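You operate a simulated robot arm through the tools that you are given. There is no shell and no other tool. Be economical: measure what you need, move in short steps, check, and stop when the job is done.

You run a simulated robot arm. Do the job below in one go: nothing can be reset, and whatever is moved stays where it is left.

Task
Close the little red net with a yellow clip.
Fine: use the blue press; one clip, none wasted; the net ends in the grey tray, the clip box in the press, the press's tray pushed in.

Only the result counts: the job must be done as asked and must still hold three seconds after the hand-in. Knocking over, shifting, dropping, spilling or breaking anything else fails it.

Robot
A 6-joint arm with a two-finger parallel gripper, fixed in place. Base frame: the origin is at the foot of the arm, x ahead of it, y to its left, z up; the work surface is at about z = 0. Readings come in m, rad, newtons and seconds.
With the tool pointing down near the work surface it reaches from about 0.14 to 0.58 m from the base axis. Its first joint turns from -1.152 to 1.152 rad. Payload 2.1 kg.
The tool frame sits at the grasp point between the pads (the TCP): z along the fingers, y along the line on which they close. The tips reach 0.03 m beyond it. Largest opening 0.094 m; finger width 0.028, thickness 0.01; the body of the gripper, 0.05 by 0.096 m, starts 0.055 m behind the TCP.
Orientation is that of the tool frame in the base frame, as a unit quaternion [w, x, y, z]. With the fingers straight down and closing along the base's y, the tool's x points along the base's -x, its y along +y and its z along -z.

Tools
- The arm moves only by the tool nudge_tool. Its argument "increments" is a list of rows, each a list of 3 entries, a list of its own where there are three numbers: the turn, a rotation vector about the tool's x, y, z in rad, then the shift along the tool's x, y, z in m, then the opening in per cent of the stroke, from 0 (shut) to 100 (fully open). In form: [[[rx, ry, rz], [dx, dy, dz], grip], ...]. A call has 1 to 12 rows; each row shifts and turns the commanded pose from where the row before left it, along the tool's axes as they then stand. Each row takes 0.2 s and may step no farther than 0.05 m and 0.15 rad from the row before; otherwise, or with a gripper value out of range, the whole call is refused. A pose out of reach is approached as far as the arm can. The call stops where the force on the tool passes 40 N (or 10 N more than at its start, if that is more) or the arm is blocked; 0.2 s more then pass. The fingers move at their own pace (about 0.072 m/s each) and stop on an object; they squeeze with about 43 N. The grip force told is the motor's: it shows also when the fingers shut on nothing. Time passes only in rows, and 0.2 s behind the last, so rows that do not move let the fingers close. It gives the time, the measured TCP pose, the force on the tool (base axes), the opening and the grip force at its end, in the units of the frame above (readings bear some noise), and new pictures: "views" is both (left out), scene, wrist or none.
- Cameras (640 x 400 px; columns grow to the right, rows downward): "scene" is fixed at [0.0527, -0.3679, 0.4912]; the picture's right is [0.82, -0.58, 0.00], its down [-0.29, -0.41, -0.87] and it looks along [0.50, 0.71, -0.50] (base axes); focal length 234 px, centre (320, 200). "wrist" rides on the gripper at [-0.037, 0, -0.058] in the tool frame; the picture's right is [0.00, -1.00, 0.00], its down [0.97, 0.00, -0.24] and it looks along [0.24, 0.00, 0.97] (tool axes); focal length 218 px, centre (320, 200). There is no depth. A picture from a camera that has moved, and an enlarged one, comes with that camera's place and axes in the base frame and with its lens.
- zoom(camera, box): a new picture of the part [left, top, right, bottom] of that camera's present view, enlarged. The clock stands still meanwhile.
- hand_in(): hands the job in; it is judged then, once.

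Go step by step. Nothing tells you positions but the pictures and the camera data: compare them with the known pose of the tool, close in by small moves and look again before you grip or let go. The budget is 120 turns and 150 pictures, counting those below and the enlarged ones. Unless the task says otherwise, let go and move clear before handing in, and close with one line.

The tools are called as name(argument=value, ...) on one line, values as JSON. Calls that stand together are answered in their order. nudge_tool: Moves the arm, as the interface text tells. Its arguments: {"type":"object","properties":{"increments":{"type":"array"},"views":{"type":"string","enum":["both","scene","wrist","none"]}},"required":["increments"]} The other tools are called the same way: zoom (camera, box) takes an enlarged picture of a part of a camera's view; hand_in () hands the job in.

At the start:

```text
time_s: 0.0
position: [0.3634, 0.0739, 0.4219]
tcp_rot: [0.0, 0.001, 1.0, 0.0]
contact_force: [0.3, -0.5, 1.0]
gripper_width: 0.094
gripper_force: 0.1
```

scene: 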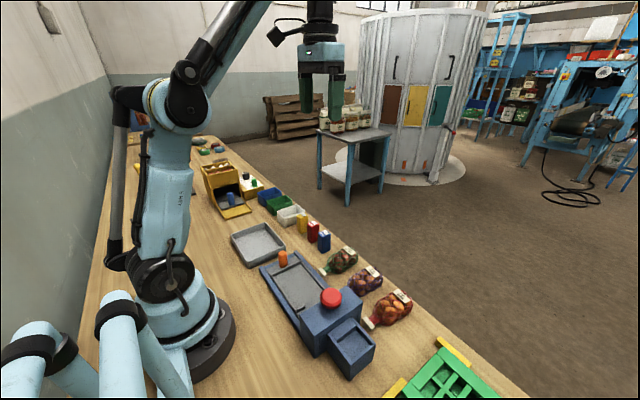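
wrist: 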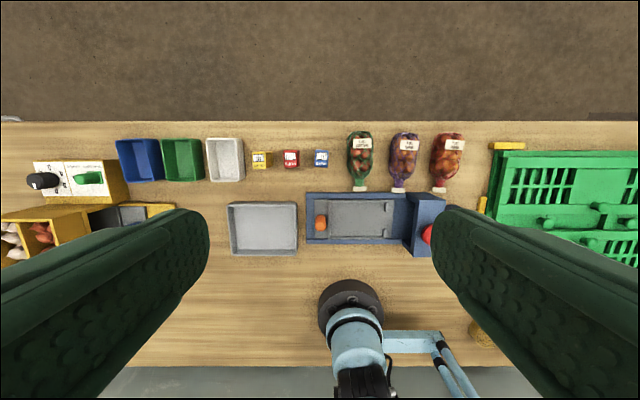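

I see a bench with a blue press, a grey tray, three clip boxes (yellow, red, blue) and three nets. I'll enlarge the views to understand the mechanism.

zoom(camera="scene", box=[220, 200, 420, 390])

zoom(camera="wrist", box=[210, 110, 480, 280])

zoom(camera="scene", box=[180, 130, 340, 260])

```text
2.11 times, centred on (320, 295) of scene
camera zoom: at [0.0527, -0.3679, 0.4912], right [0.82, -0.58, 0.0], down [-0.29, -0.41, -0.87], along [0.5, 0.71, -0.5], focal length 493 px, centre (320, 0)
```

zoom: 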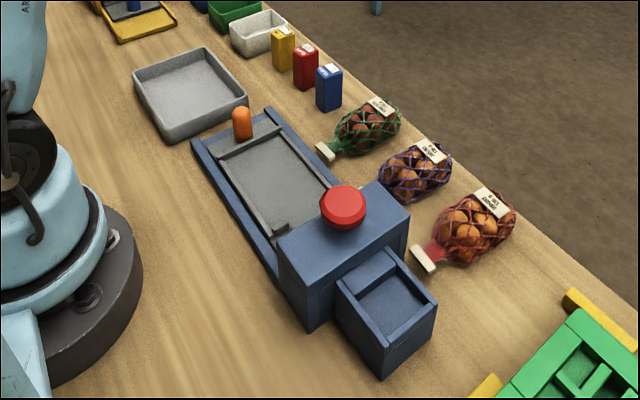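

```text
2.35 times, centred on (345, 195) of wrist
camera zoom: at [0.4006, 0.0728, 0.4809], right [0.0, -1.0, 0.0], down [-0.97, 0.0, 0.24], along [-0.24, 0.0, -0.97], focal length 514 px, centre (261, 212)
```

zoom: 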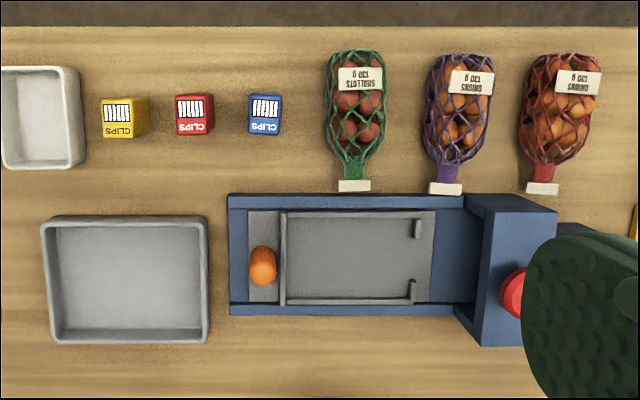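

```text
3.08 times, centred on (260, 195) of scene
camera zoom: at [0.0527, -0.3679, 0.4912], right [0.82, -0.58, 0.0], down [-0.29, -0.41, -0.87], along [0.5, 0.71, -0.5], focal length 721 px, centre (505, 215)
```

zoom: 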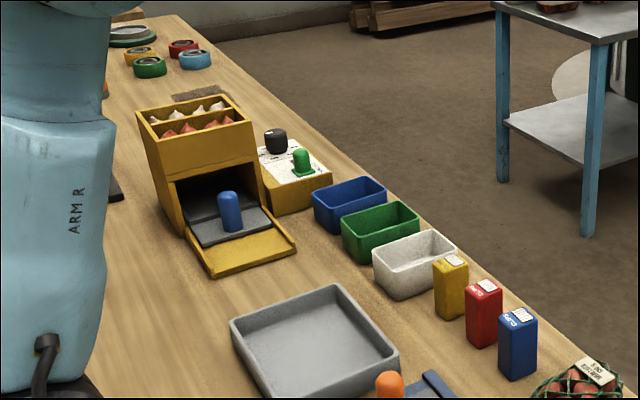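

The press has a sliding tray (orange knob), a head with a red button, and a pocket on its -y side. I'll move over the head for a closer look.

nudge_tool(increments=[[[0, 0, 0], [0.04, -0.02, 0], 100], [[0, 0, 0], [0.04, -0.03, 0], 100], [[0, 0, 0], [0, -0.05, 0], 100], [[0, 0, 0], [0, -0.05, 0], 100]])

zoom(camera="wrist", box=[200, 60, 440, 210])

```text
time_s: 1.0
position: [0.2823, -0.0785, 0.4245]
tcp_rot: [0.0, 0.0, 1.0, 0.0]
contact_force: [0.4, -0.2, 0.0]
gripper_width: 0.0939
gripper_force: 0.0
camera wrist: at [0.3218, -0.0784, 0.4838], right [0.0, -1.0, 0.0], down [-0.97, 0.0, 0.24], along [-0.24, 0.0, -0.97], focal length 218 px, centre (320, 200)
```

scene: 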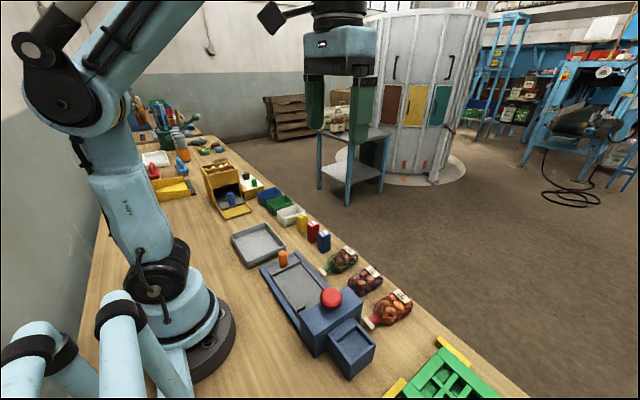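
wrist: 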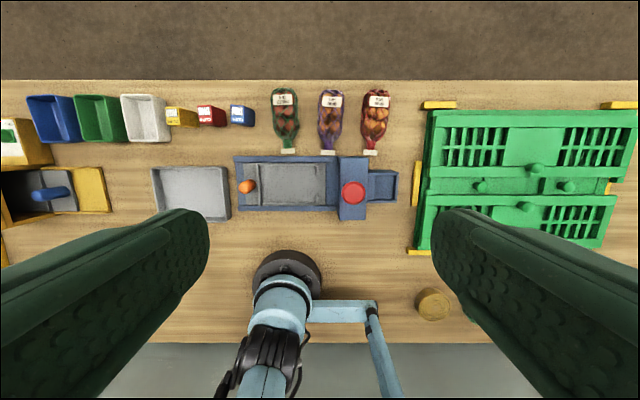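

```text
2.67 times, centred on (320, 135) of wrist
camera zoom: at [0.3218, -0.0784, 0.4838], right [0.0, -1.0, 0.0], down [-0.97, 0.0, 0.24], along [-0.24, 0.0, -0.97], focal length 582 px, centre (320, 373)
```

zoom: 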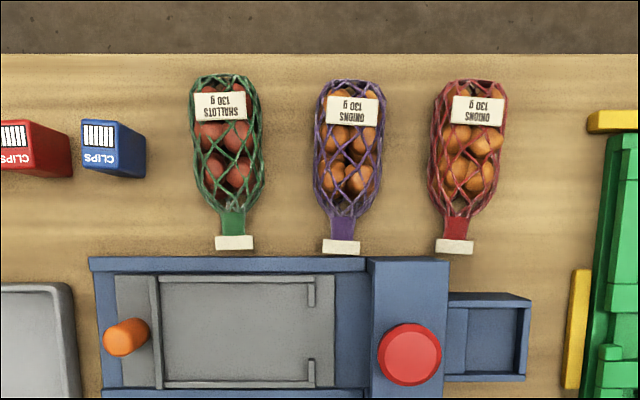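

Now I'll get an oblique view of the press head opening and pocket.

nudge_tool(increments=[[[0, 0, 0], [0, 0.05, 0], 100], [[0, 0, 0], [0, 0.05, 0], 100], [[0, 0, 0], [0, 0.03, 0.04], 100], [[0.15, 0, 0], [0, 0, 0.05], 100], [[0.15, 0, 0], [0, 0, 0.03], 100], [[0.15, 0, 0], [0, 0, 0], 100], [[0.15, 0, 0], [0, 0, 0], 100], [[0.15, 0, 0], [0, 0, 0], 100]])

zoom(camera="wrist", box=[200, 80, 440, 230])

```text
time_s: 2.8
position: [0.2818, 0.0501, 0.3035]
tcp_rot: [0.001, 0.002, 0.93, -0.368]
contact_force: [-0.3, 0.0, 0.0]
gripper_width: 0.0938
gripper_force: 0.0
camera wrist: at [0.32, 0.0884, 0.3469], right [0.0, -0.73, 0.68], down [-0.97, 0.17, 0.17], along [-0.24, -0.66, -0.71], focal length 218 px, centre (320, 200)
```

scene: 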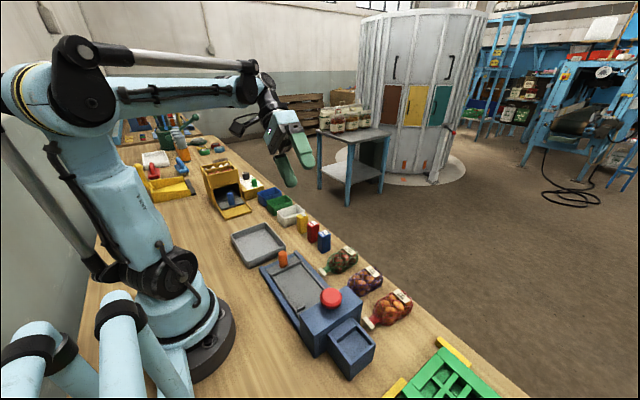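
wrist: 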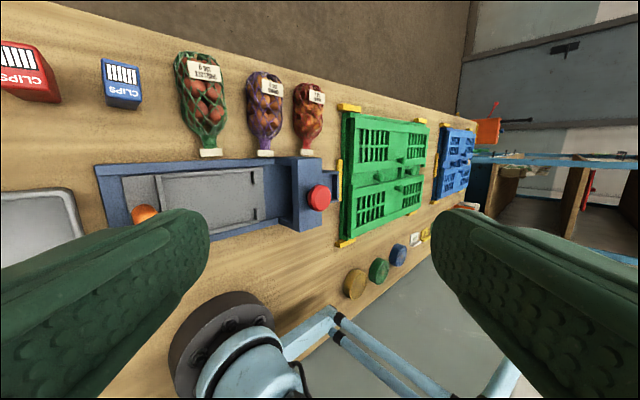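

```text
2.67 times, centred on (320, 155) of wrist
camera zoom: at [0.32, 0.0884, 0.3469], right [0.0, -0.73, 0.68], down [-0.97, 0.17, 0.17], along [-0.24, -0.66, -0.71], focal length 582 px, centre (320, 320)
```

zoom: 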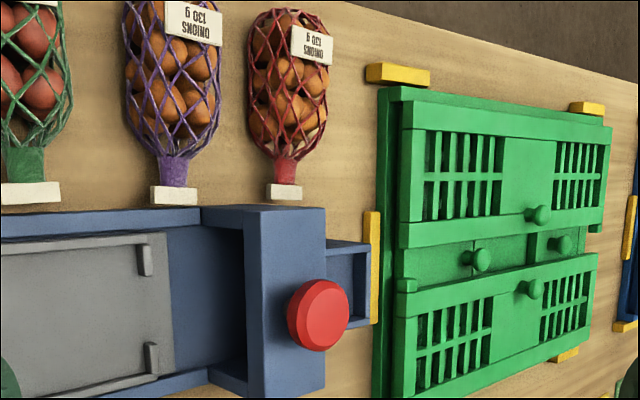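

The head is an arch that the tray slides under, and the pocket behind it should be the clip-box seat. I'll look into the pocket from above.

nudge_tool(increments=[[[-0.15, 0, 0], [0, 0, 0], 100], [[-0.15, 0, 0], [0, 0, 0], 100], [[-0.15, 0, 0], [0, 0, 0], 100], [[-0.15, 0, 0], [0, 0, 0], 100], [[-0.15, 0, 0], [0, 0, 0], 100], [[0, 0, 0], [0.01, -0.048, 0], 100], [[0, 0, 0], [0.01, -0.048, 0], 100], [[0, 0, 0], [0, -0.05, 0], 100], [[0, 0, 0], [0, -0.05, 0], 100], [[0, 0, 0], [0, -0.05, 0], 100], [[0, 0, 0], [0, 0, 0.04], 100]])

zoom(camera="wrist", box=[220, 80, 420, 205])

```text
time_s: 5.2
position: [0.2654, -0.1985, 0.2631]
tcp_rot: [-0.001, 0.0, 1.0, -0.001]
contact_force: [0.5, 0.0, 0.1]
gripper_width: 0.0938
gripper_force: 0.1
camera wrist: at [0.3025, -0.1995, 0.3213], right [0.0, -1.0, 0.0], down [-0.97, 0.0, 0.24], along [-0.24, 0.0, -0.97], focal length 218 px, centre (320, 200)
```

scene: 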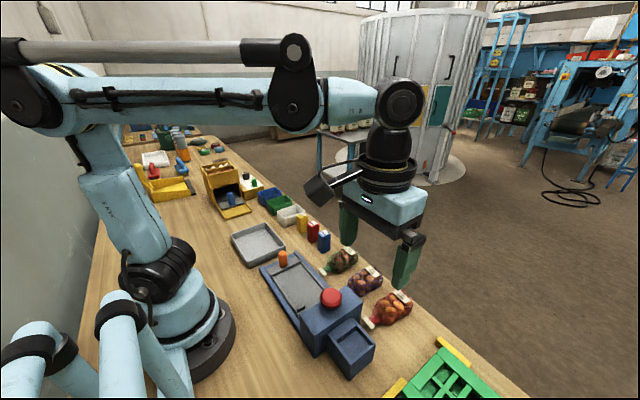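
wrist: 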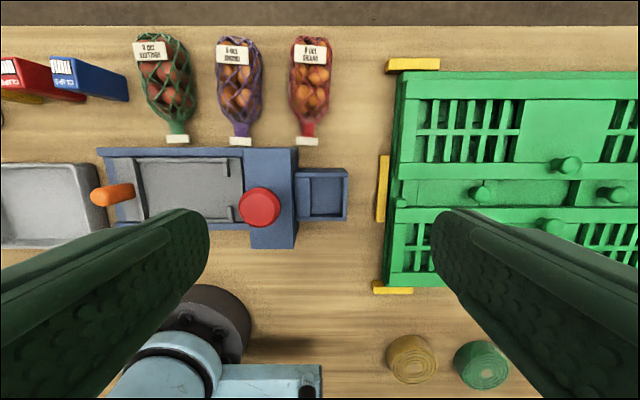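

```text
3.20 times, centred on (320, 142) of wrist
camera zoom: at [0.3025, -0.1995, 0.3213], right [0.0, -1.0, 0.0], down [-0.97, 0.0, 0.24], along [-0.24, 0.0, -0.97], focal length 698 px, centre (320, 384)
```

zoom: 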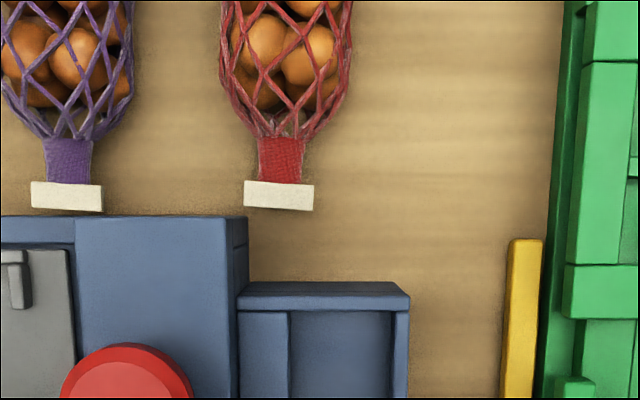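

Pocket inner is about 0.04 × 0.05 m centred near (0.242, -0.208), rim at z≈0.06. Next I'll look at the yellow clip box.

nudge_tool(increments=[[[0, 0, 0], [-0.015, 0.047, 0], 100], [[0, 0, 0], [-0.015, 0.047, 0], 100], [[0, 0, 0], [-0.015, 0.047, 0], 100], [[0, 0, 0], [-0.015, 0.047, 0], 100], [[0, 0, 0], [-0.015, 0.047, 0], 100], [[0, 0, 0], [-0.015, 0.047, 0], 100], [[0, 0, 0], [-0.01, 0.047, 0], 100], [[0, 0, 0], [-0.01, 0.047, 0], 100]])

zoom(camera="wrist", box=[240, 120, 440, 245])

zoom(camera="scene", box=[270, 195, 350, 245])

```text
time_s: 7.0
position: [0.3718, 0.1799, 0.2599]
tcp_rot: [0.0, 0.001, 1.0, 0.0]
contact_force: [0.6, 0.0, -0.3]
gripper_width: 0.094
gripper_force: 0.0
camera wrist: at [0.4105, 0.1798, 0.3186], right [0.0, -1.0, 0.0], down [-0.97, 0.0, 0.24], along [-0.24, 0.0, -0.97], focal length 218 px, centre (320, 200)
```

scene: 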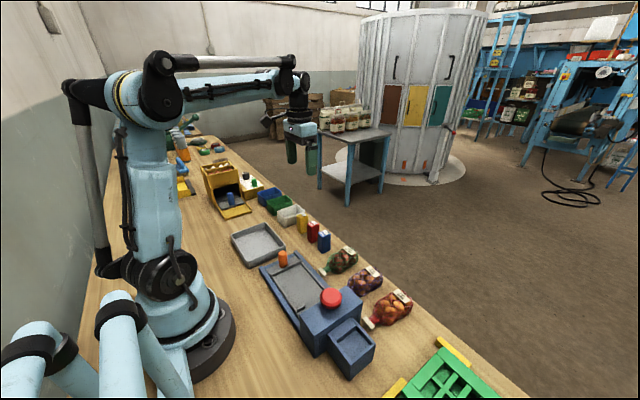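
wrist: 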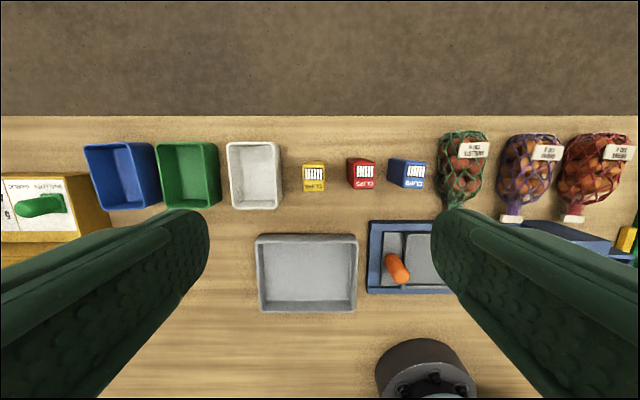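

```text
3.20 times, centred on (340, 182) of wrist
camera zoom: at [0.4105, 0.1798, 0.3186], right [0.0, -1.0, 0.0], down [-0.97, 0.0, 0.24], along [-0.24, 0.0, -0.97], focal length 698 px, centre (256, 256)
```

zoom: 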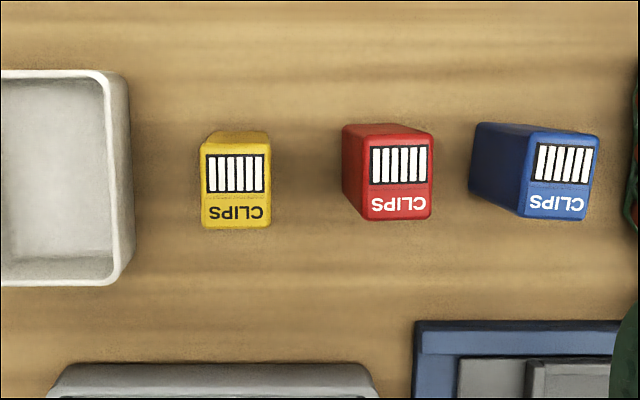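

```text
8.00 times, centred on (310, 220) of scene
camera zoom: at [0.0527, -0.3679, 0.4912], right [0.82, -0.58, 0.0], down [-0.29, -0.41, -0.87], along [0.5, 0.71, -0.5], focal length 1874 px, centre (400, 40)
```

zoom: 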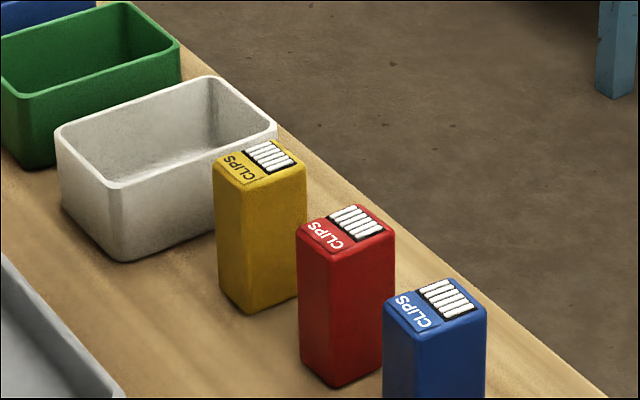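

Yellow box: about 0.026 × 0.032 × 0.065 m, centred near (0.3745, 0.1875). I'll narrow the opening to clear its neighbours and descend in part.

nudge_tool(increments=[[[0, 0, 0], [-0.0027, 0.0076, 0], 48], [[0, 0, 0], [0, 0, 0.04], 48], [[0, 0, 0], [0, 0, 0.04], 48], [[0, 0, 0], [0, 0, 0.04], 48], [[0, 0, 0], [0, 0, 0.02], 48]])

zoom(camera="scene", box=[250, 160, 370, 250])

```text
time_s: 8.2
position: [0.3759, 0.1859, 0.1213]
tcp_rot: [0.001, 0.0, 1.0, 0.001]
contact_force: [0.5, -0.1, -0.1]
gripper_width: 0.0453
gripper_force: 0.0
camera wrist: at [0.4141, 0.1854, 0.1805], right [0.0, -1.0, 0.0], down [-0.97, 0.0, 0.24], along [-0.24, 0.0, -0.97], focal length 218 px, centre (320, 200)
```

scene: 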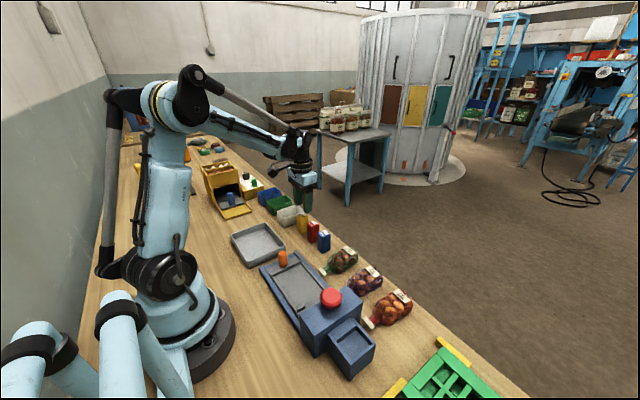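
wrist: 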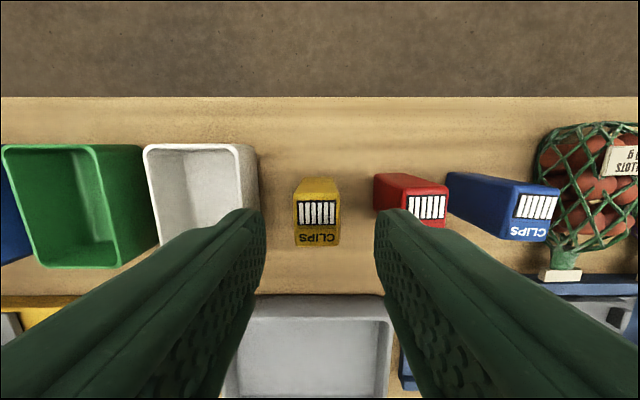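

```text
4.44 times, centred on (310, 205) of scene
camera zoom: at [0.0527, -0.3679, 0.4912], right [0.82, -0.58, 0.0], down [-0.29, -0.41, -0.87], along [0.5, 0.71, -0.5], focal length 1041 px, centre (364, 178)
```

zoom: 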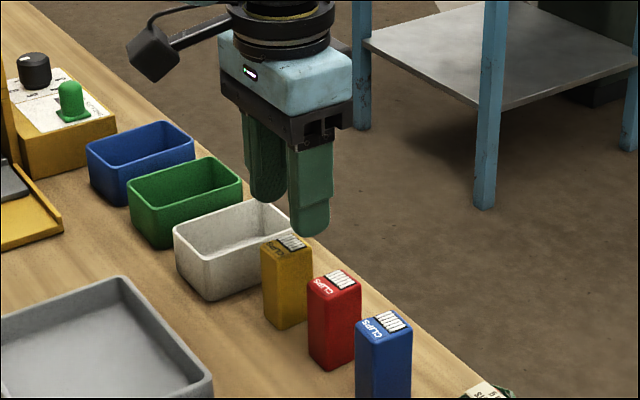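

The box is well centred between the fingers. I'll descend so the tips overlap its top ~16 mm and grip.

nudge_tool(increments=[[[0, 0, 0], [0.002, 0.001, 0.022], 48], [[0, 0, 0], [0, 0, 0.02], 48], [[0, 0, 0], [0, 0, 0], 10], [[0, 0, 0], [0, 0, 0], 10], [[0, 0, 0], [0, 0, 0], 10]])

zoom(camera="scene", box=[250, 160, 370, 250])

```text
time_s: 9.4
position: [0.3735, 0.1881, 0.081]
tcp_rot: [0.0, 0.0, 1.0, 0.0]
contact_force: [-0.3, 0.1, 0.9]
gripper_width: 0.0247
gripper_force: 42.7
camera wrist: at [0.412, 0.1871, 0.1404], right [0.0, -1.0, 0.0], down [-0.97, 0.0, 0.24], along [-0.24, 0.0, -0.97], focal length 218 px, centre (320, 200)
```

scene: 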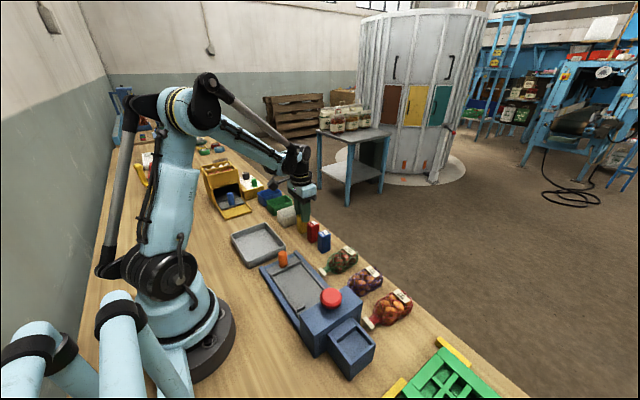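
wrist: 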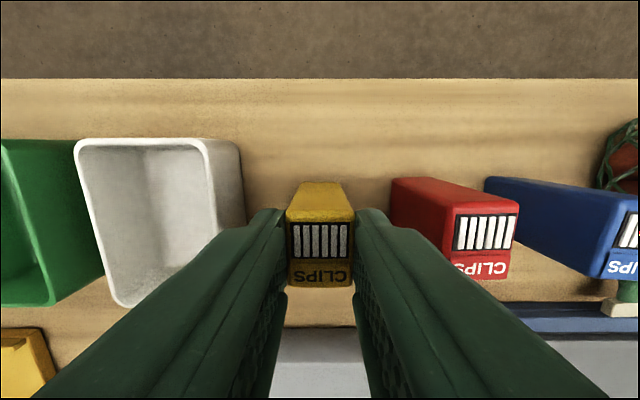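

```text
4.44 times, centred on (310, 205) of scene
camera zoom: at [0.0527, -0.3679, 0.4912], right [0.82, -0.58, 0.0], down [-0.29, -0.41, -0.87], along [0.5, 0.71, -0.5], focal length 1041 px, centre (364, 178)
```

zoom: 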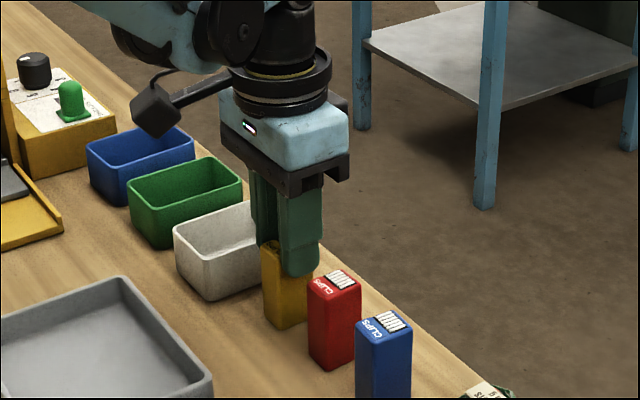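

Gripped. Lifting and carrying it over the pocket.

nudge_tool(increments=[[[0, 0, 0], [0, 0, -0.04], 10], [[0, 0, 0], [0, 0, -0.045], 10], [[0, 0, 0], [0, 0, -0.045], 10], [[0, 0, 0], [0, 0, -0.04], 10], [[0, 0, 0], [0.016, -0.047, 0], 10], [[0, 0, 0], [0.016, -0.047, 0], 10], [[0, 0, 0], [0.016, -0.047, 0], 10], [[0, 0, 0], [0.016, -0.047, 0], 10], [[0, 0, 0], [0.016, -0.047, 0], 10], [[0, 0, 0], [0.016, -0.047, 0], 10], [[0, 0, 0], [0.016, -0.047, 0], 10], [[0, 0, 0], [0.016, -0.047, 0], 10]], views="none")

nudge_tool(increments=[[[0, 0, 0], [0.0035, -0.02, 0], 10], [[0, 0, 0], [0, 0, 0.04], 10], [[0, 0, 0], [0, 0, 0.04], 10]])

zoom(camera="scene", box=[280, 260, 440, 390])

zoom(camera="wrist", box=[220, 140, 420, 265])

```text
time_s: 12.0
position: [0.2447, -0.1916, 0.2507]
tcp_rot: [0.0, 0.0, 1.0, 0.0]
contact_force: [0.8, -0.3, -0.6]
gripper_width: 0.0246
gripper_force: 42.6
```

```text
time_s: 12.8
position: [0.2426, -0.2089, 0.1706]
tcp_rot: [0.0, 0.0, 1.0, 0.0]
contact_force: [0.7, 0.5, -0.4]
gripper_width: 0.0249
gripper_force: 42.6
camera wrist: at [0.2804, -0.2097, 0.2294], right [0.0, -1.0, 0.0], down [-0.97, 0.0, 0.24], along [-0.24, 0.0, -0.97], focal length 218 px, centre (320, 200)
```

scene: 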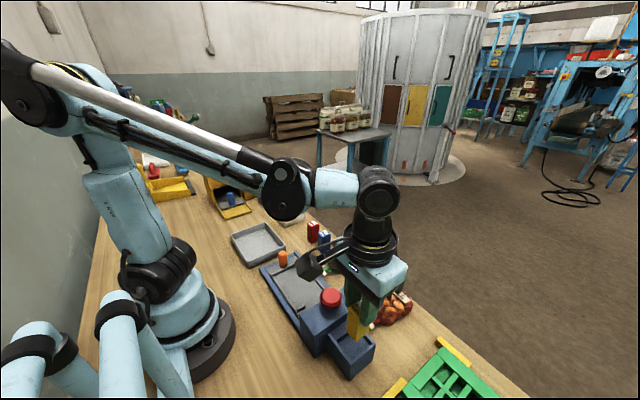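
wrist: 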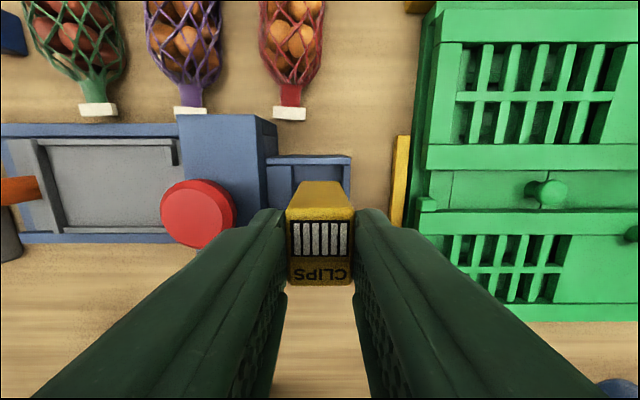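

```text
3.08 times, centred on (360, 325) of scene
camera zoom: at [0.0527, -0.3679, 0.4912], right [0.82, -0.58, 0.0], down [-0.29, -0.41, -0.87], along [0.5, 0.71, -0.5], focal length 721 px, centre (197, -185)
```

zoom: 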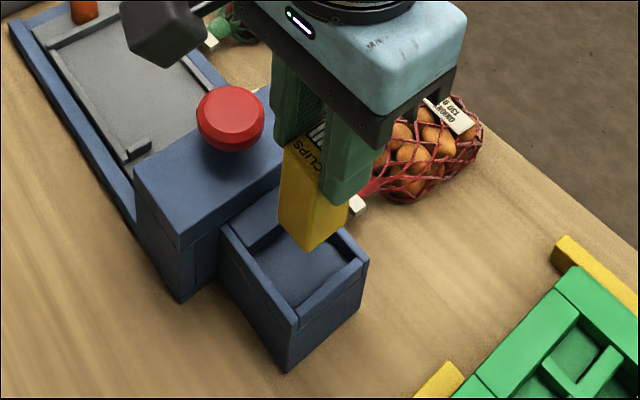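

```text
3.20 times, centred on (320, 202) of wrist
camera zoom: at [0.2804, -0.2097, 0.2294], right [0.0, -1.0, 0.0], down [-0.97, 0.0, 0.24], along [-0.24, 0.0, -0.97], focal length 698 px, centre (320, 192)
```

zoom: 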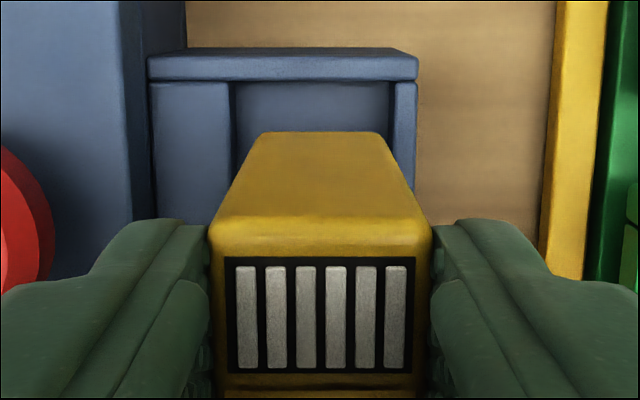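

Box is centred over the pocket. Lowering until the finger tips are just above the rim.

nudge_tool(increments=[[[0, 0, 0], [0.001, 0.0005, 0.03], 10], [[0, 0, 0], [0, 0, 0.025], 10], [[0, 0, 0], [0, 0, 0.015], 10], [[0, 0, 0], [0, 0, 0.006], 10]])

zoom(camera="scene", box=[280, 260, 440, 390])

zoom(camera="wrist", box=[220, 140, 420, 265])

```text
time_s: 13.5
position: [0.2404, -0.2078, 0.1139]
tcp_rot: [-0.001, 0.0, 1.0, 0.001]
contact_force: [-1.1, 0.6, 25.8]
gripper_width: 0.0255
gripper_force: 13.8
stopped in row 3: the force on the tool passed its limit (the readings are from after the stop); the commanded pose is now the measured one
camera wrist: at [0.2798, -0.2088, 0.1734], right [0.0, -1.0, 0.0], down [-0.97, 0.0, 0.24], along [-0.24, 0.0, -0.97], focal length 218 px, centre (320, 200)
```

scene: 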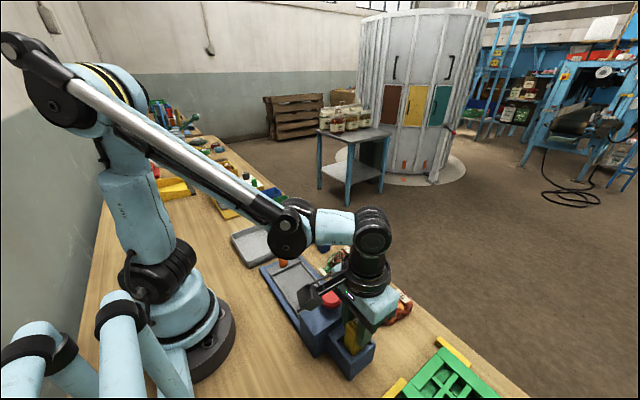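
wrist: 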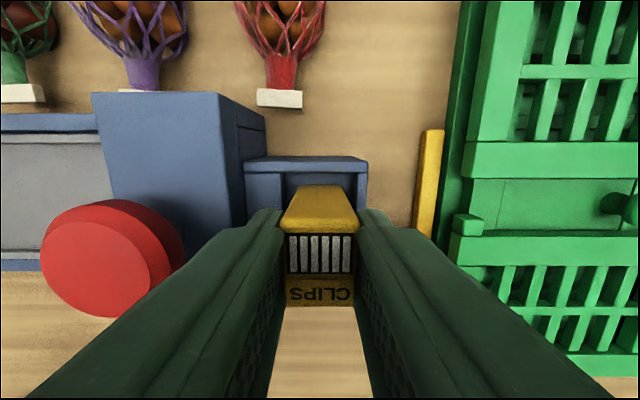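

```text
3.08 times, centred on (360, 325) of scene
camera zoom: at [0.0526, -0.3678, 0.4913], right [0.82, -0.58, 0.0], down [-0.29, -0.41, -0.87], along [0.5, 0.71, -0.5], focal length 721 px, centre (197, -185)
```

zoom: 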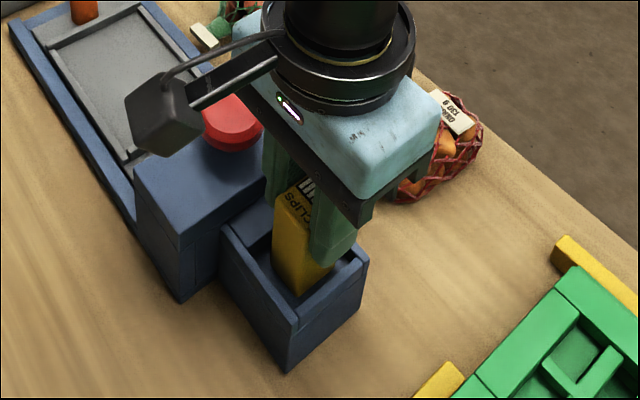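

```text
3.20 times, centred on (320, 202) of wrist
camera zoom: at [0.2798, -0.2088, 0.1734], right [0.0, -1.0, 0.0], down [-0.97, 0.0, 0.24], along [-0.24, 0.0, -0.97], focal length 698 px, centre (320, 192)
```

zoom: 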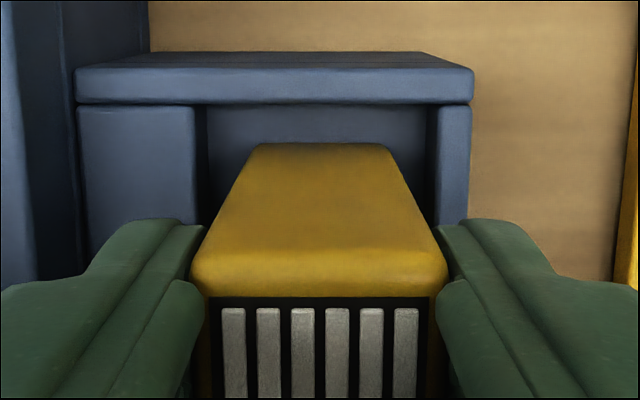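

Contact: the box bottom appears to rest on the pocket floor (z≈0.033), inside all four walls. I'll release and rise.

nudge_tool(increments=[[[0, 0, 0], [0, 0, 0], 38], [[0, 0, 0], [0, 0, 0], 38], [[0, 0, 0], [0, 0, -0.03], 38], [[0, 0, 0], [0, 0, -0.05], 38], [[0, 0, 0], [0, 0, -0.04], 38]])

zoom(camera="scene", box=[280, 260, 440, 390])

zoom(camera="wrist", box=[220, 120, 420, 245])

```text
time_s: 14.7
position: [0.2398, -0.2069, 0.2329]
tcp_rot: [-0.003, 0.0, 1.0, 0.002]
contact_force: [-0.1, -0.7, 0.1]
gripper_width: 0.0358
gripper_force: 0.1
camera wrist: at [0.2787, -0.2087, 0.293], right [0.0, -1.0, 0.0], down [-0.97, 0.0, 0.24], along [-0.24, 0.0, -0.97], focal length 218 px, centre (320, 200)
```

scene: 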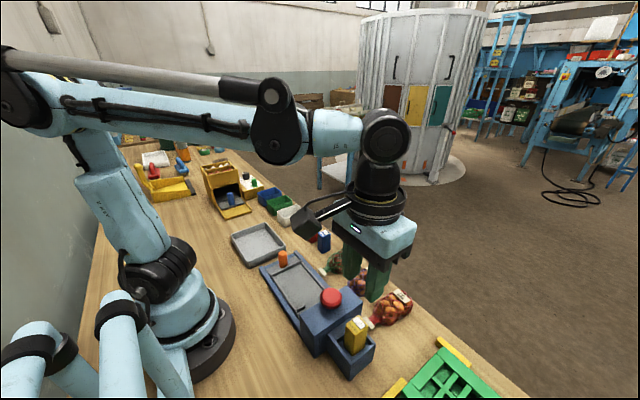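
wrist: 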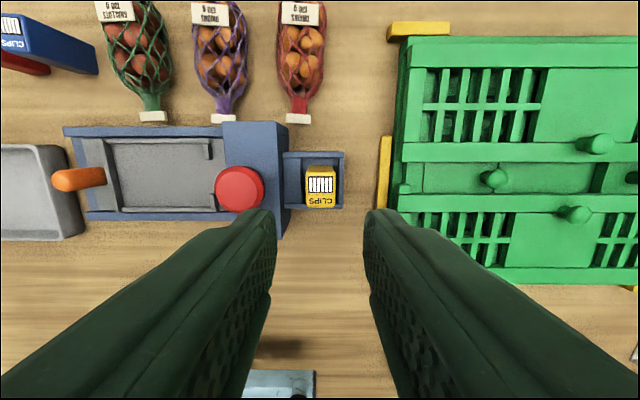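

```text
3.08 times, centred on (360, 325) of scene
camera zoom: at [0.0527, -0.3678, 0.4912], right [0.82, -0.58, 0.0], down [-0.29, -0.41, -0.87], along [0.5, 0.71, -0.5], focal length 721 px, centre (197, -185)
```

zoom: 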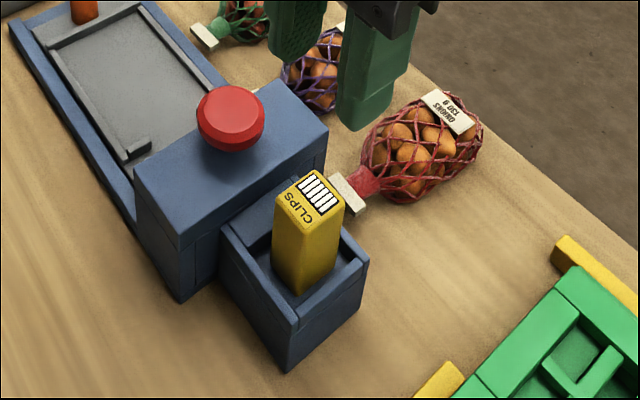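

```text
3.20 times, centred on (320, 182) of wrist
camera zoom: at [0.2787, -0.2087, 0.293], right [0.0, -1.0, 0.0], down [-0.97, 0.0, 0.24], along [-0.24, 0.0, -0.97], focal length 698 px, centre (320, 256)
```

zoom: 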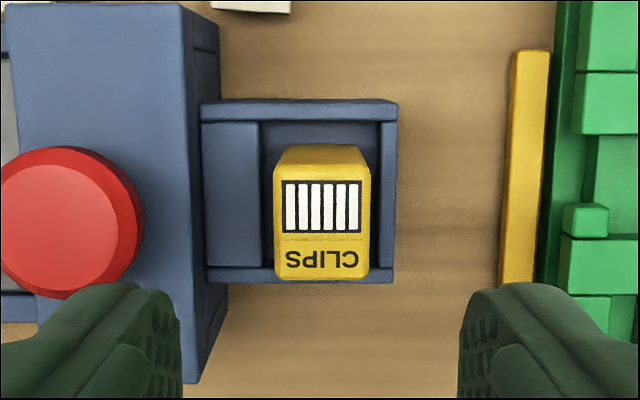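

The clip box stands seated in the pocket. Now on to the red net: I'll hover over it.

nudge_tool(increments=[[[0, 0, 0], [-0.045, 0.005, -0.01], 70], [[0, 0, 0], [-0.045, 0.005, -0.01], 70], [[0, 0, 0], [-0.03, 0.005, 0], 70]])

zoom(camera="wrist", box=[200, 120, 440, 270])

zoom(camera="scene", box=[320, 250, 440, 340])

```text
time_s: 15.5
position: [0.3608, -0.1935, 0.2526]
tcp_rot: [-0.002, 0.0, 1.0, 0.001]
contact_force: [-0.3, 0.1, -1.3]
gripper_width: 0.0658
gripper_force: 0.0
camera wrist: at [0.3993, -0.1938, 0.3117], right [0.0, -1.0, 0.0], down [-0.97, 0.0, 0.24], along [-0.24, 0.0, -0.97], focal length 218 px, centre (320, 200)
```

scene: 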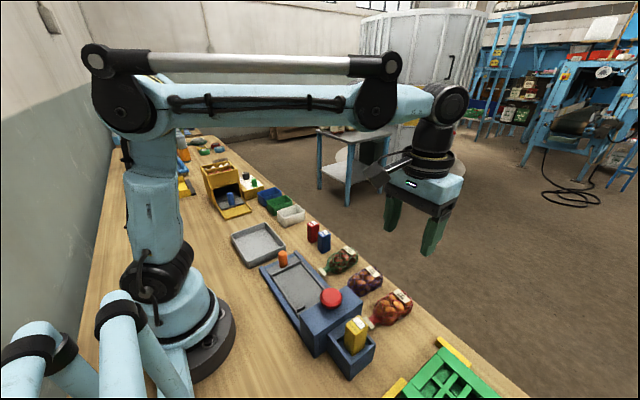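
wrist: 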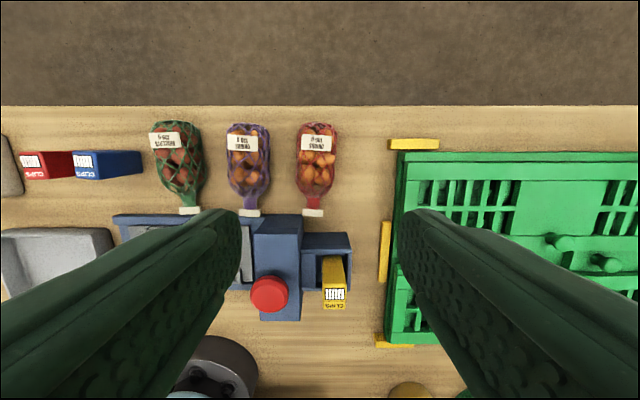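

```text
2.67 times, centred on (320, 195) of wrist
camera zoom: at [0.3993, -0.1938, 0.3117], right [0.0, -1.0, 0.0], down [-0.97, 0.0, 0.24], along [-0.24, 0.0, -0.97], focal length 582 px, centre (320, 213)
```

zoom: 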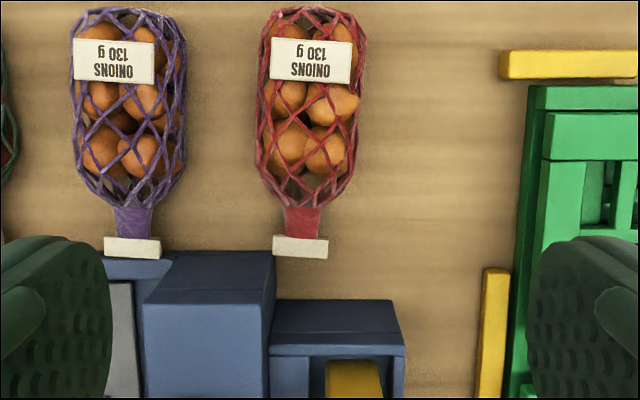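

```text
4.44 times, centred on (380, 295) of scene
camera zoom: at [0.0527, -0.3678, 0.4912], right [0.82, -0.58, 0.0], down [-0.29, -0.41, -0.87], along [0.5, 0.71, -0.5], focal length 1041 px, centre (53, -222)
```

zoom: 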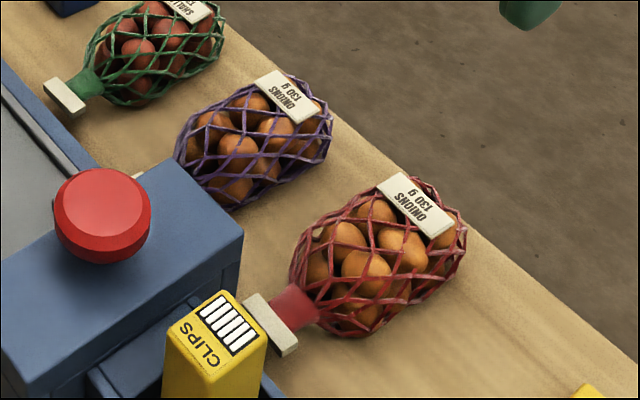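

The red net's bag is about 0.055 m wide and 0.095 m long, centred near (0.379, -0.1895), with its neck toward the arm and a slight yaw. I'll align and descend in part.

nudge_tool(increments=[[[0, 0, 0.065], [-0.017, 0.004, 0], 80], [[0, 0, 0], [0, 0, 0.05], 80], [[0, 0, 0], [0, 0, 0.05], 80], [[0, 0, 0], [0, 0, 0.03], 80]])

zoom(camera="scene", box=[320, 230, 440, 330])

```text
time_s: 16.5
position: [0.3798, -0.187, 0.1234]
tcp_rot: [-0.001, 0.031, 1.0, 0.002]
contact_force: [-0.1, -0.2, 0.9]
gripper_width: 0.0753
gripper_force: 0.1
camera wrist: at [0.4172, -0.1904, 0.182], right [-0.07, -1.0, 0.0], down [-0.97, 0.06, 0.24], along [-0.24, 0.02, -0.97], focal length 218 px, centre (320, 200)
```

scene: 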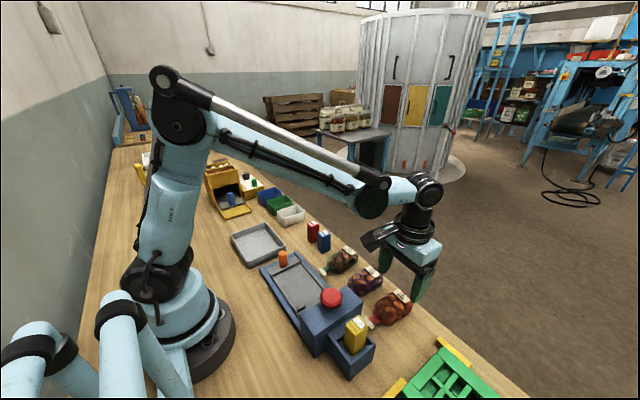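
wrist: 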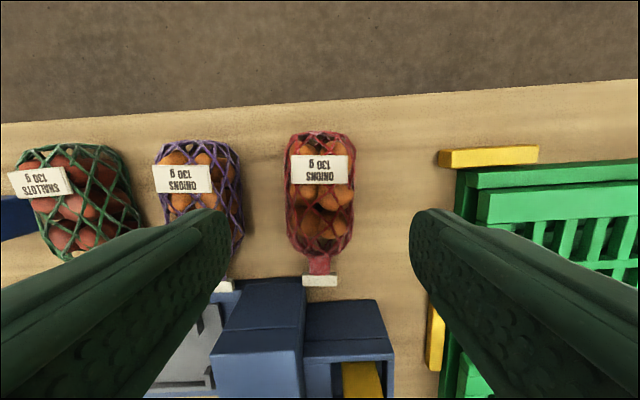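

```text
4.00 times, centred on (380, 280) of scene
camera zoom: at [0.0527, -0.3679, 0.4912], right [0.82, -0.58, 0.0], down [-0.29, -0.41, -0.87], along [0.5, 0.71, -0.5], focal length 937 px, centre (80, -120)
```

zoom: 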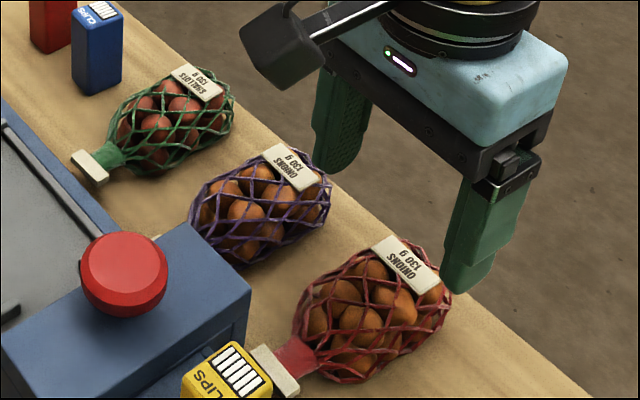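

Well aligned. Narrowing slightly for the purple net's sake, descending and gripping.

nudge_tool(increments=[[[0, 0, 0], [0, -0.002, 0], 72], [[0, 0, 0], [0, 0, 0.04], 72], [[0, 0, 0], [0, 0, 0.03], 72], [[0, 0, 0], [0, 0, 0.01], 72]])

zoom(camera="scene", box=[320, 230, 440, 330])

```text
time_s: 17.5
position: [0.3775, -0.1906, 0.0434]
tcp_rot: [-0.002, 0.033, 0.999, 0.001]
contact_force: [-0.2, -0.6, -0.5]
gripper_width: 0.0676
gripper_force: 0.1
camera wrist: at [0.4155, -0.1928, 0.1024], right [-0.07, -1.0, 0.0], down [-0.97, 0.06, 0.24], along [-0.24, 0.02, -0.97], focal length 218 px, centre (320, 200)
```

scene: 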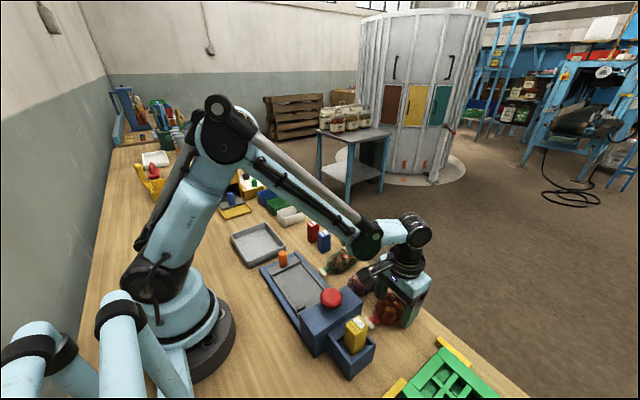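
wrist: 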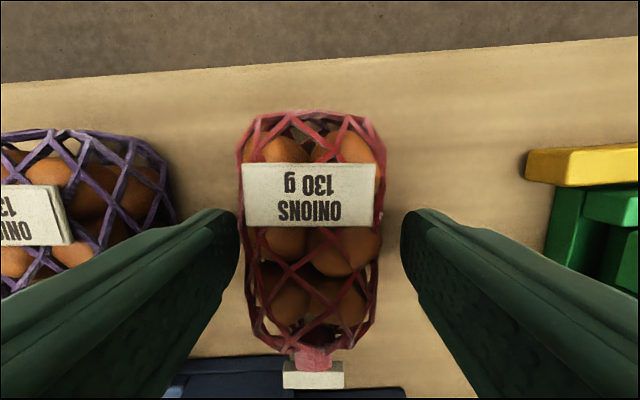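

```text
4.00 times, centred on (380, 280) of scene
camera zoom: at [0.0527, -0.3679, 0.4912], right [0.82, -0.58, 0.0], down [-0.29, -0.41, -0.87], along [0.5, 0.71, -0.5], focal length 937 px, centre (80, -120)
```

zoom: 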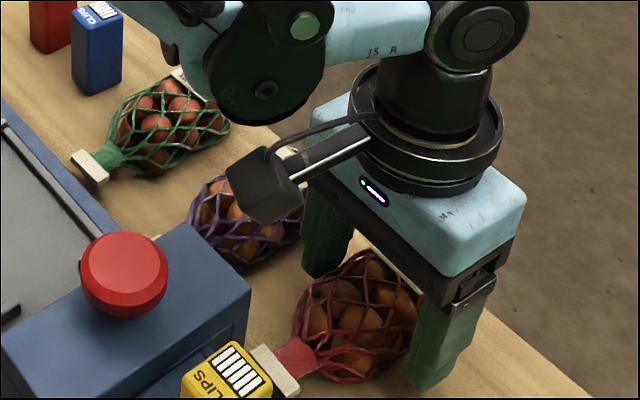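

Net sits between the fingers. Closing, and lifting a little to test the hold.

nudge_tool(increments=[[[0, 0, 0], [0, 0.002, 0], 40], [[0, 0, 0], [0, 0, 0], 30], [[0, 0, 0], [0, 0, 0], 30], [[0, 0, 0], [0, 0, -0.03], 30], [[0, 0, 0], [0, 0, -0.03], 30]])

zoom(camera="scene", box=[320, 230, 440, 330])

```text
time_s: 18.7
position: [0.3793, -0.1881, 0.1028]
tcp_rot: [-0.002, 0.032, 0.999, 0.002]
contact_force: [0.5, -0.3, -1.1]
gripper_width: 0.0486
gripper_force: 43.0
camera wrist: at [0.4161, -0.1914, 0.1626], right [-0.07, -1.0, 0.0], down [-0.97, 0.06, 0.24], along [-0.24, 0.02, -0.97], focal length 218 px, centre (320, 200)
```

scene: 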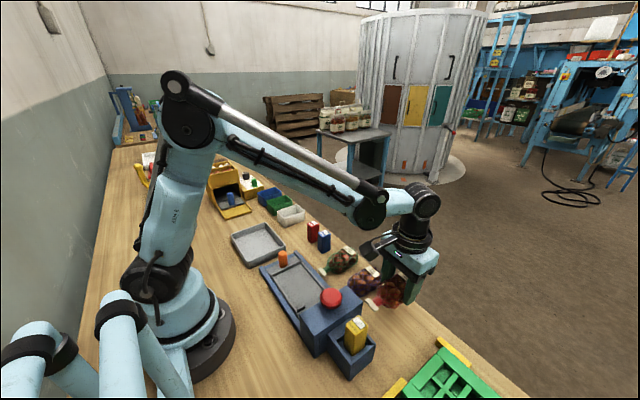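
wrist: 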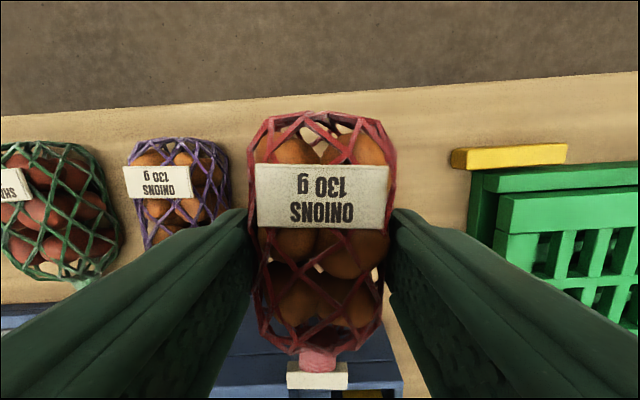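

```text
4.00 times, centred on (380, 280) of scene
camera zoom: at [0.0527, -0.3678, 0.4912], right [0.82, -0.58, 0.0], down [-0.29, -0.41, -0.87], along [0.5, 0.71, -0.5], focal length 937 px, centre (80, -120)
```

zoom: 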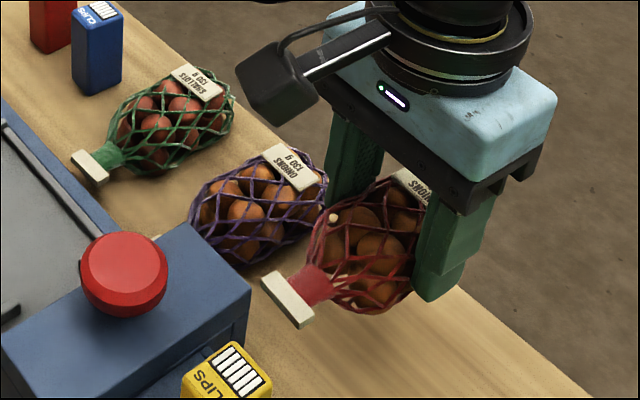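

Held firmly. Lifting higher and turning the net 90° so the neck points to the head.

nudge_tool(increments=[[[0, 0, 0], [0, 0, -0.05], 30], [[0, 0, -0.1487], [0, 0, -0.05], 30], [[0, 0, -0.1487], [0, 0, 0], 30], [[0, 0, -0.1487], [0, 0, 0], 30], [[0, 0, -0.1487], [0, 0, 0], 30], [[0, 0, -0.1487], [0, 0, 0], 30], [[0, 0, -0.1487], [0, 0, 0], 30], [[0, 0, -0.1487], [0, 0, 0], 30], [[0, 0, -0.1487], [0, 0, 0], 30], [[0, 0, -0.1487], [0, 0, 0], 30], [[0, 0, -0.1487], [0, 0, 0], 30], [[0, 0, -0.1487], [0, 0, 0], 30]])

```text
time_s: 21.3
position: [0.3793, -0.1892, 0.2042]
tcp_rot: [0.0, 0.707, -0.707, -0.003]
contact_force: [0.8, 0.1, -1.4]
gripper_width: 0.0486
gripper_force: 43.4
camera wrist: at [0.3797, -0.1535, 0.263], right [1.0, 0.0, 0.0], down [0.0, -0.97, 0.24], along [0.0, -0.24, -0.97], focal length 218 px, centre (320, 200)
```

scene: 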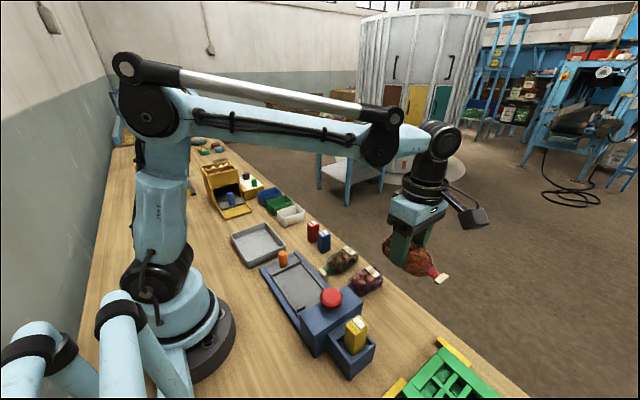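
wrist: 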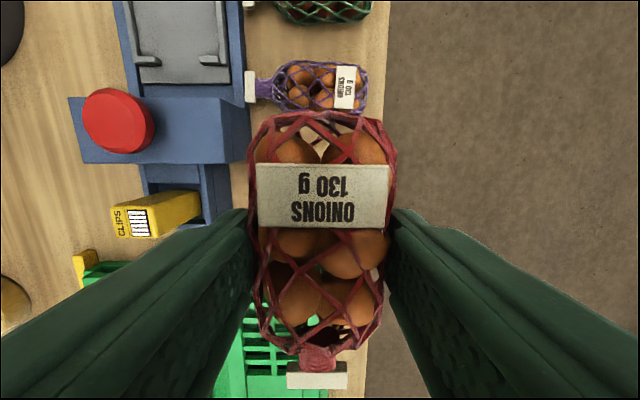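

Turned. Carrying it above the press tray.

nudge_tool(increments=[[[0, 0, 0], [-0.0344, 0.0274, 0], 30], [[0, 0, 0], [-0.0344, 0.0274, 0], 30], [[0, 0, 0], [-0.0344, 0.0274, 0], 30], [[0, 0, 0], [-0.0344, 0.0274, 0], 30], [[0, 0, 0], [-0.0344, 0.0274, 0], 30], [[0, 0, 0], [0, 0, 0.05], 30]])

zoom(camera="scene", box=[220, 220, 400, 360])

zoom(camera="wrist", box=[160, 60, 480, 260])

```text
time_s: 22.7
position: [0.2411, -0.0174, 0.1541]
tcp_rot: [0.001, -0.707, 0.707, 0.002]
contact_force: [-0.8, 0.2, -0.8]
gripper_width: 0.0487
gripper_force: 42.4
camera wrist: at [0.242, 0.0191, 0.2124], right [1.0, 0.0, 0.0], down [0.0, -0.97, 0.24], along [0.0, -0.24, -0.97], focal length 218 px, centre (320, 200)
```

scene: 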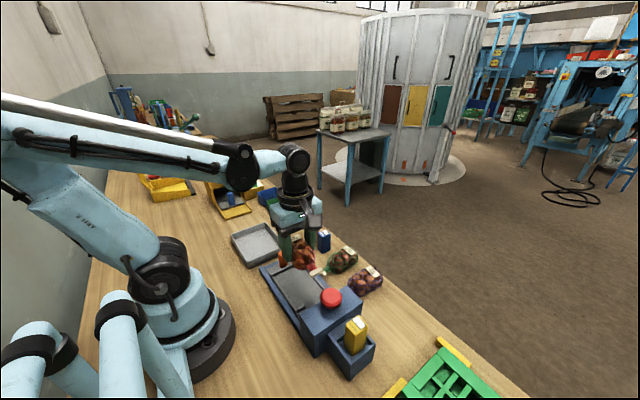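
wrist: 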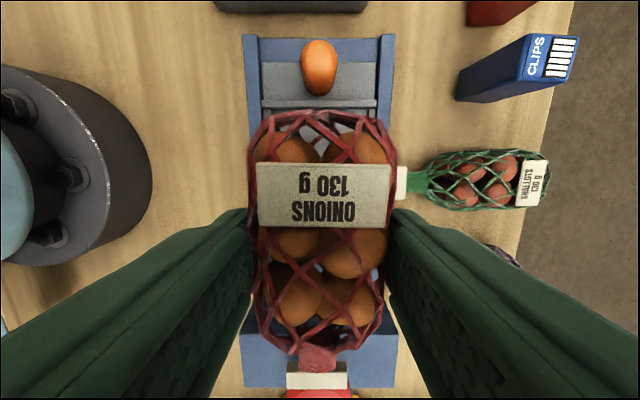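

```text
2.86 times, centred on (310, 290) of scene
camera zoom: at [0.0527, -0.3678, 0.4912], right [0.82, -0.58, 0.0], down [-0.29, -0.41, -0.87], along [0.5, 0.71, -0.5], focal length 669 px, centre (349, -57)
```

zoom: 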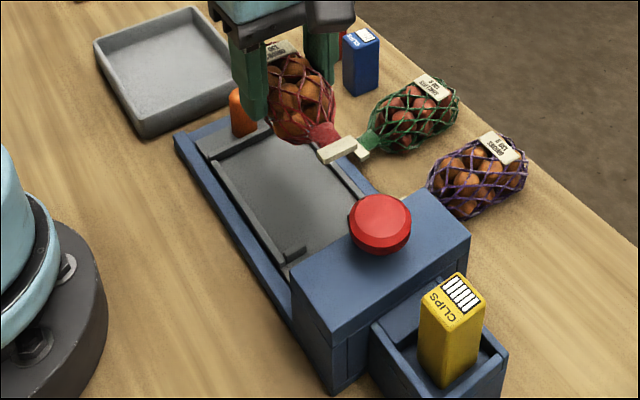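

```text
2.00 times, centred on (320, 160) of wrist
camera zoom: at [0.242, 0.0191, 0.2124], right [1.0, 0.0, 0.0], down [0.0, -0.97, 0.24], along [0.0, -0.24, -0.97], focal length 436 px, centre (320, 280)
```

zoom: 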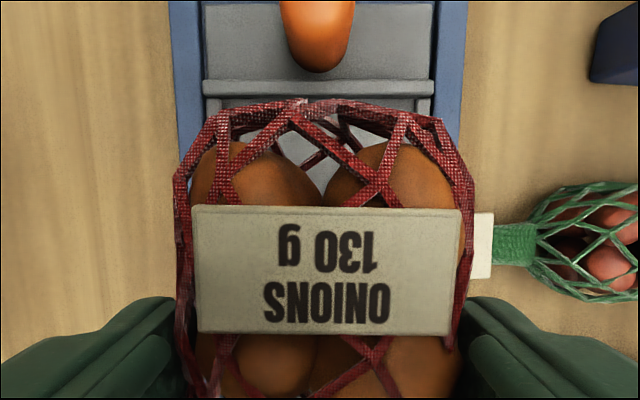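

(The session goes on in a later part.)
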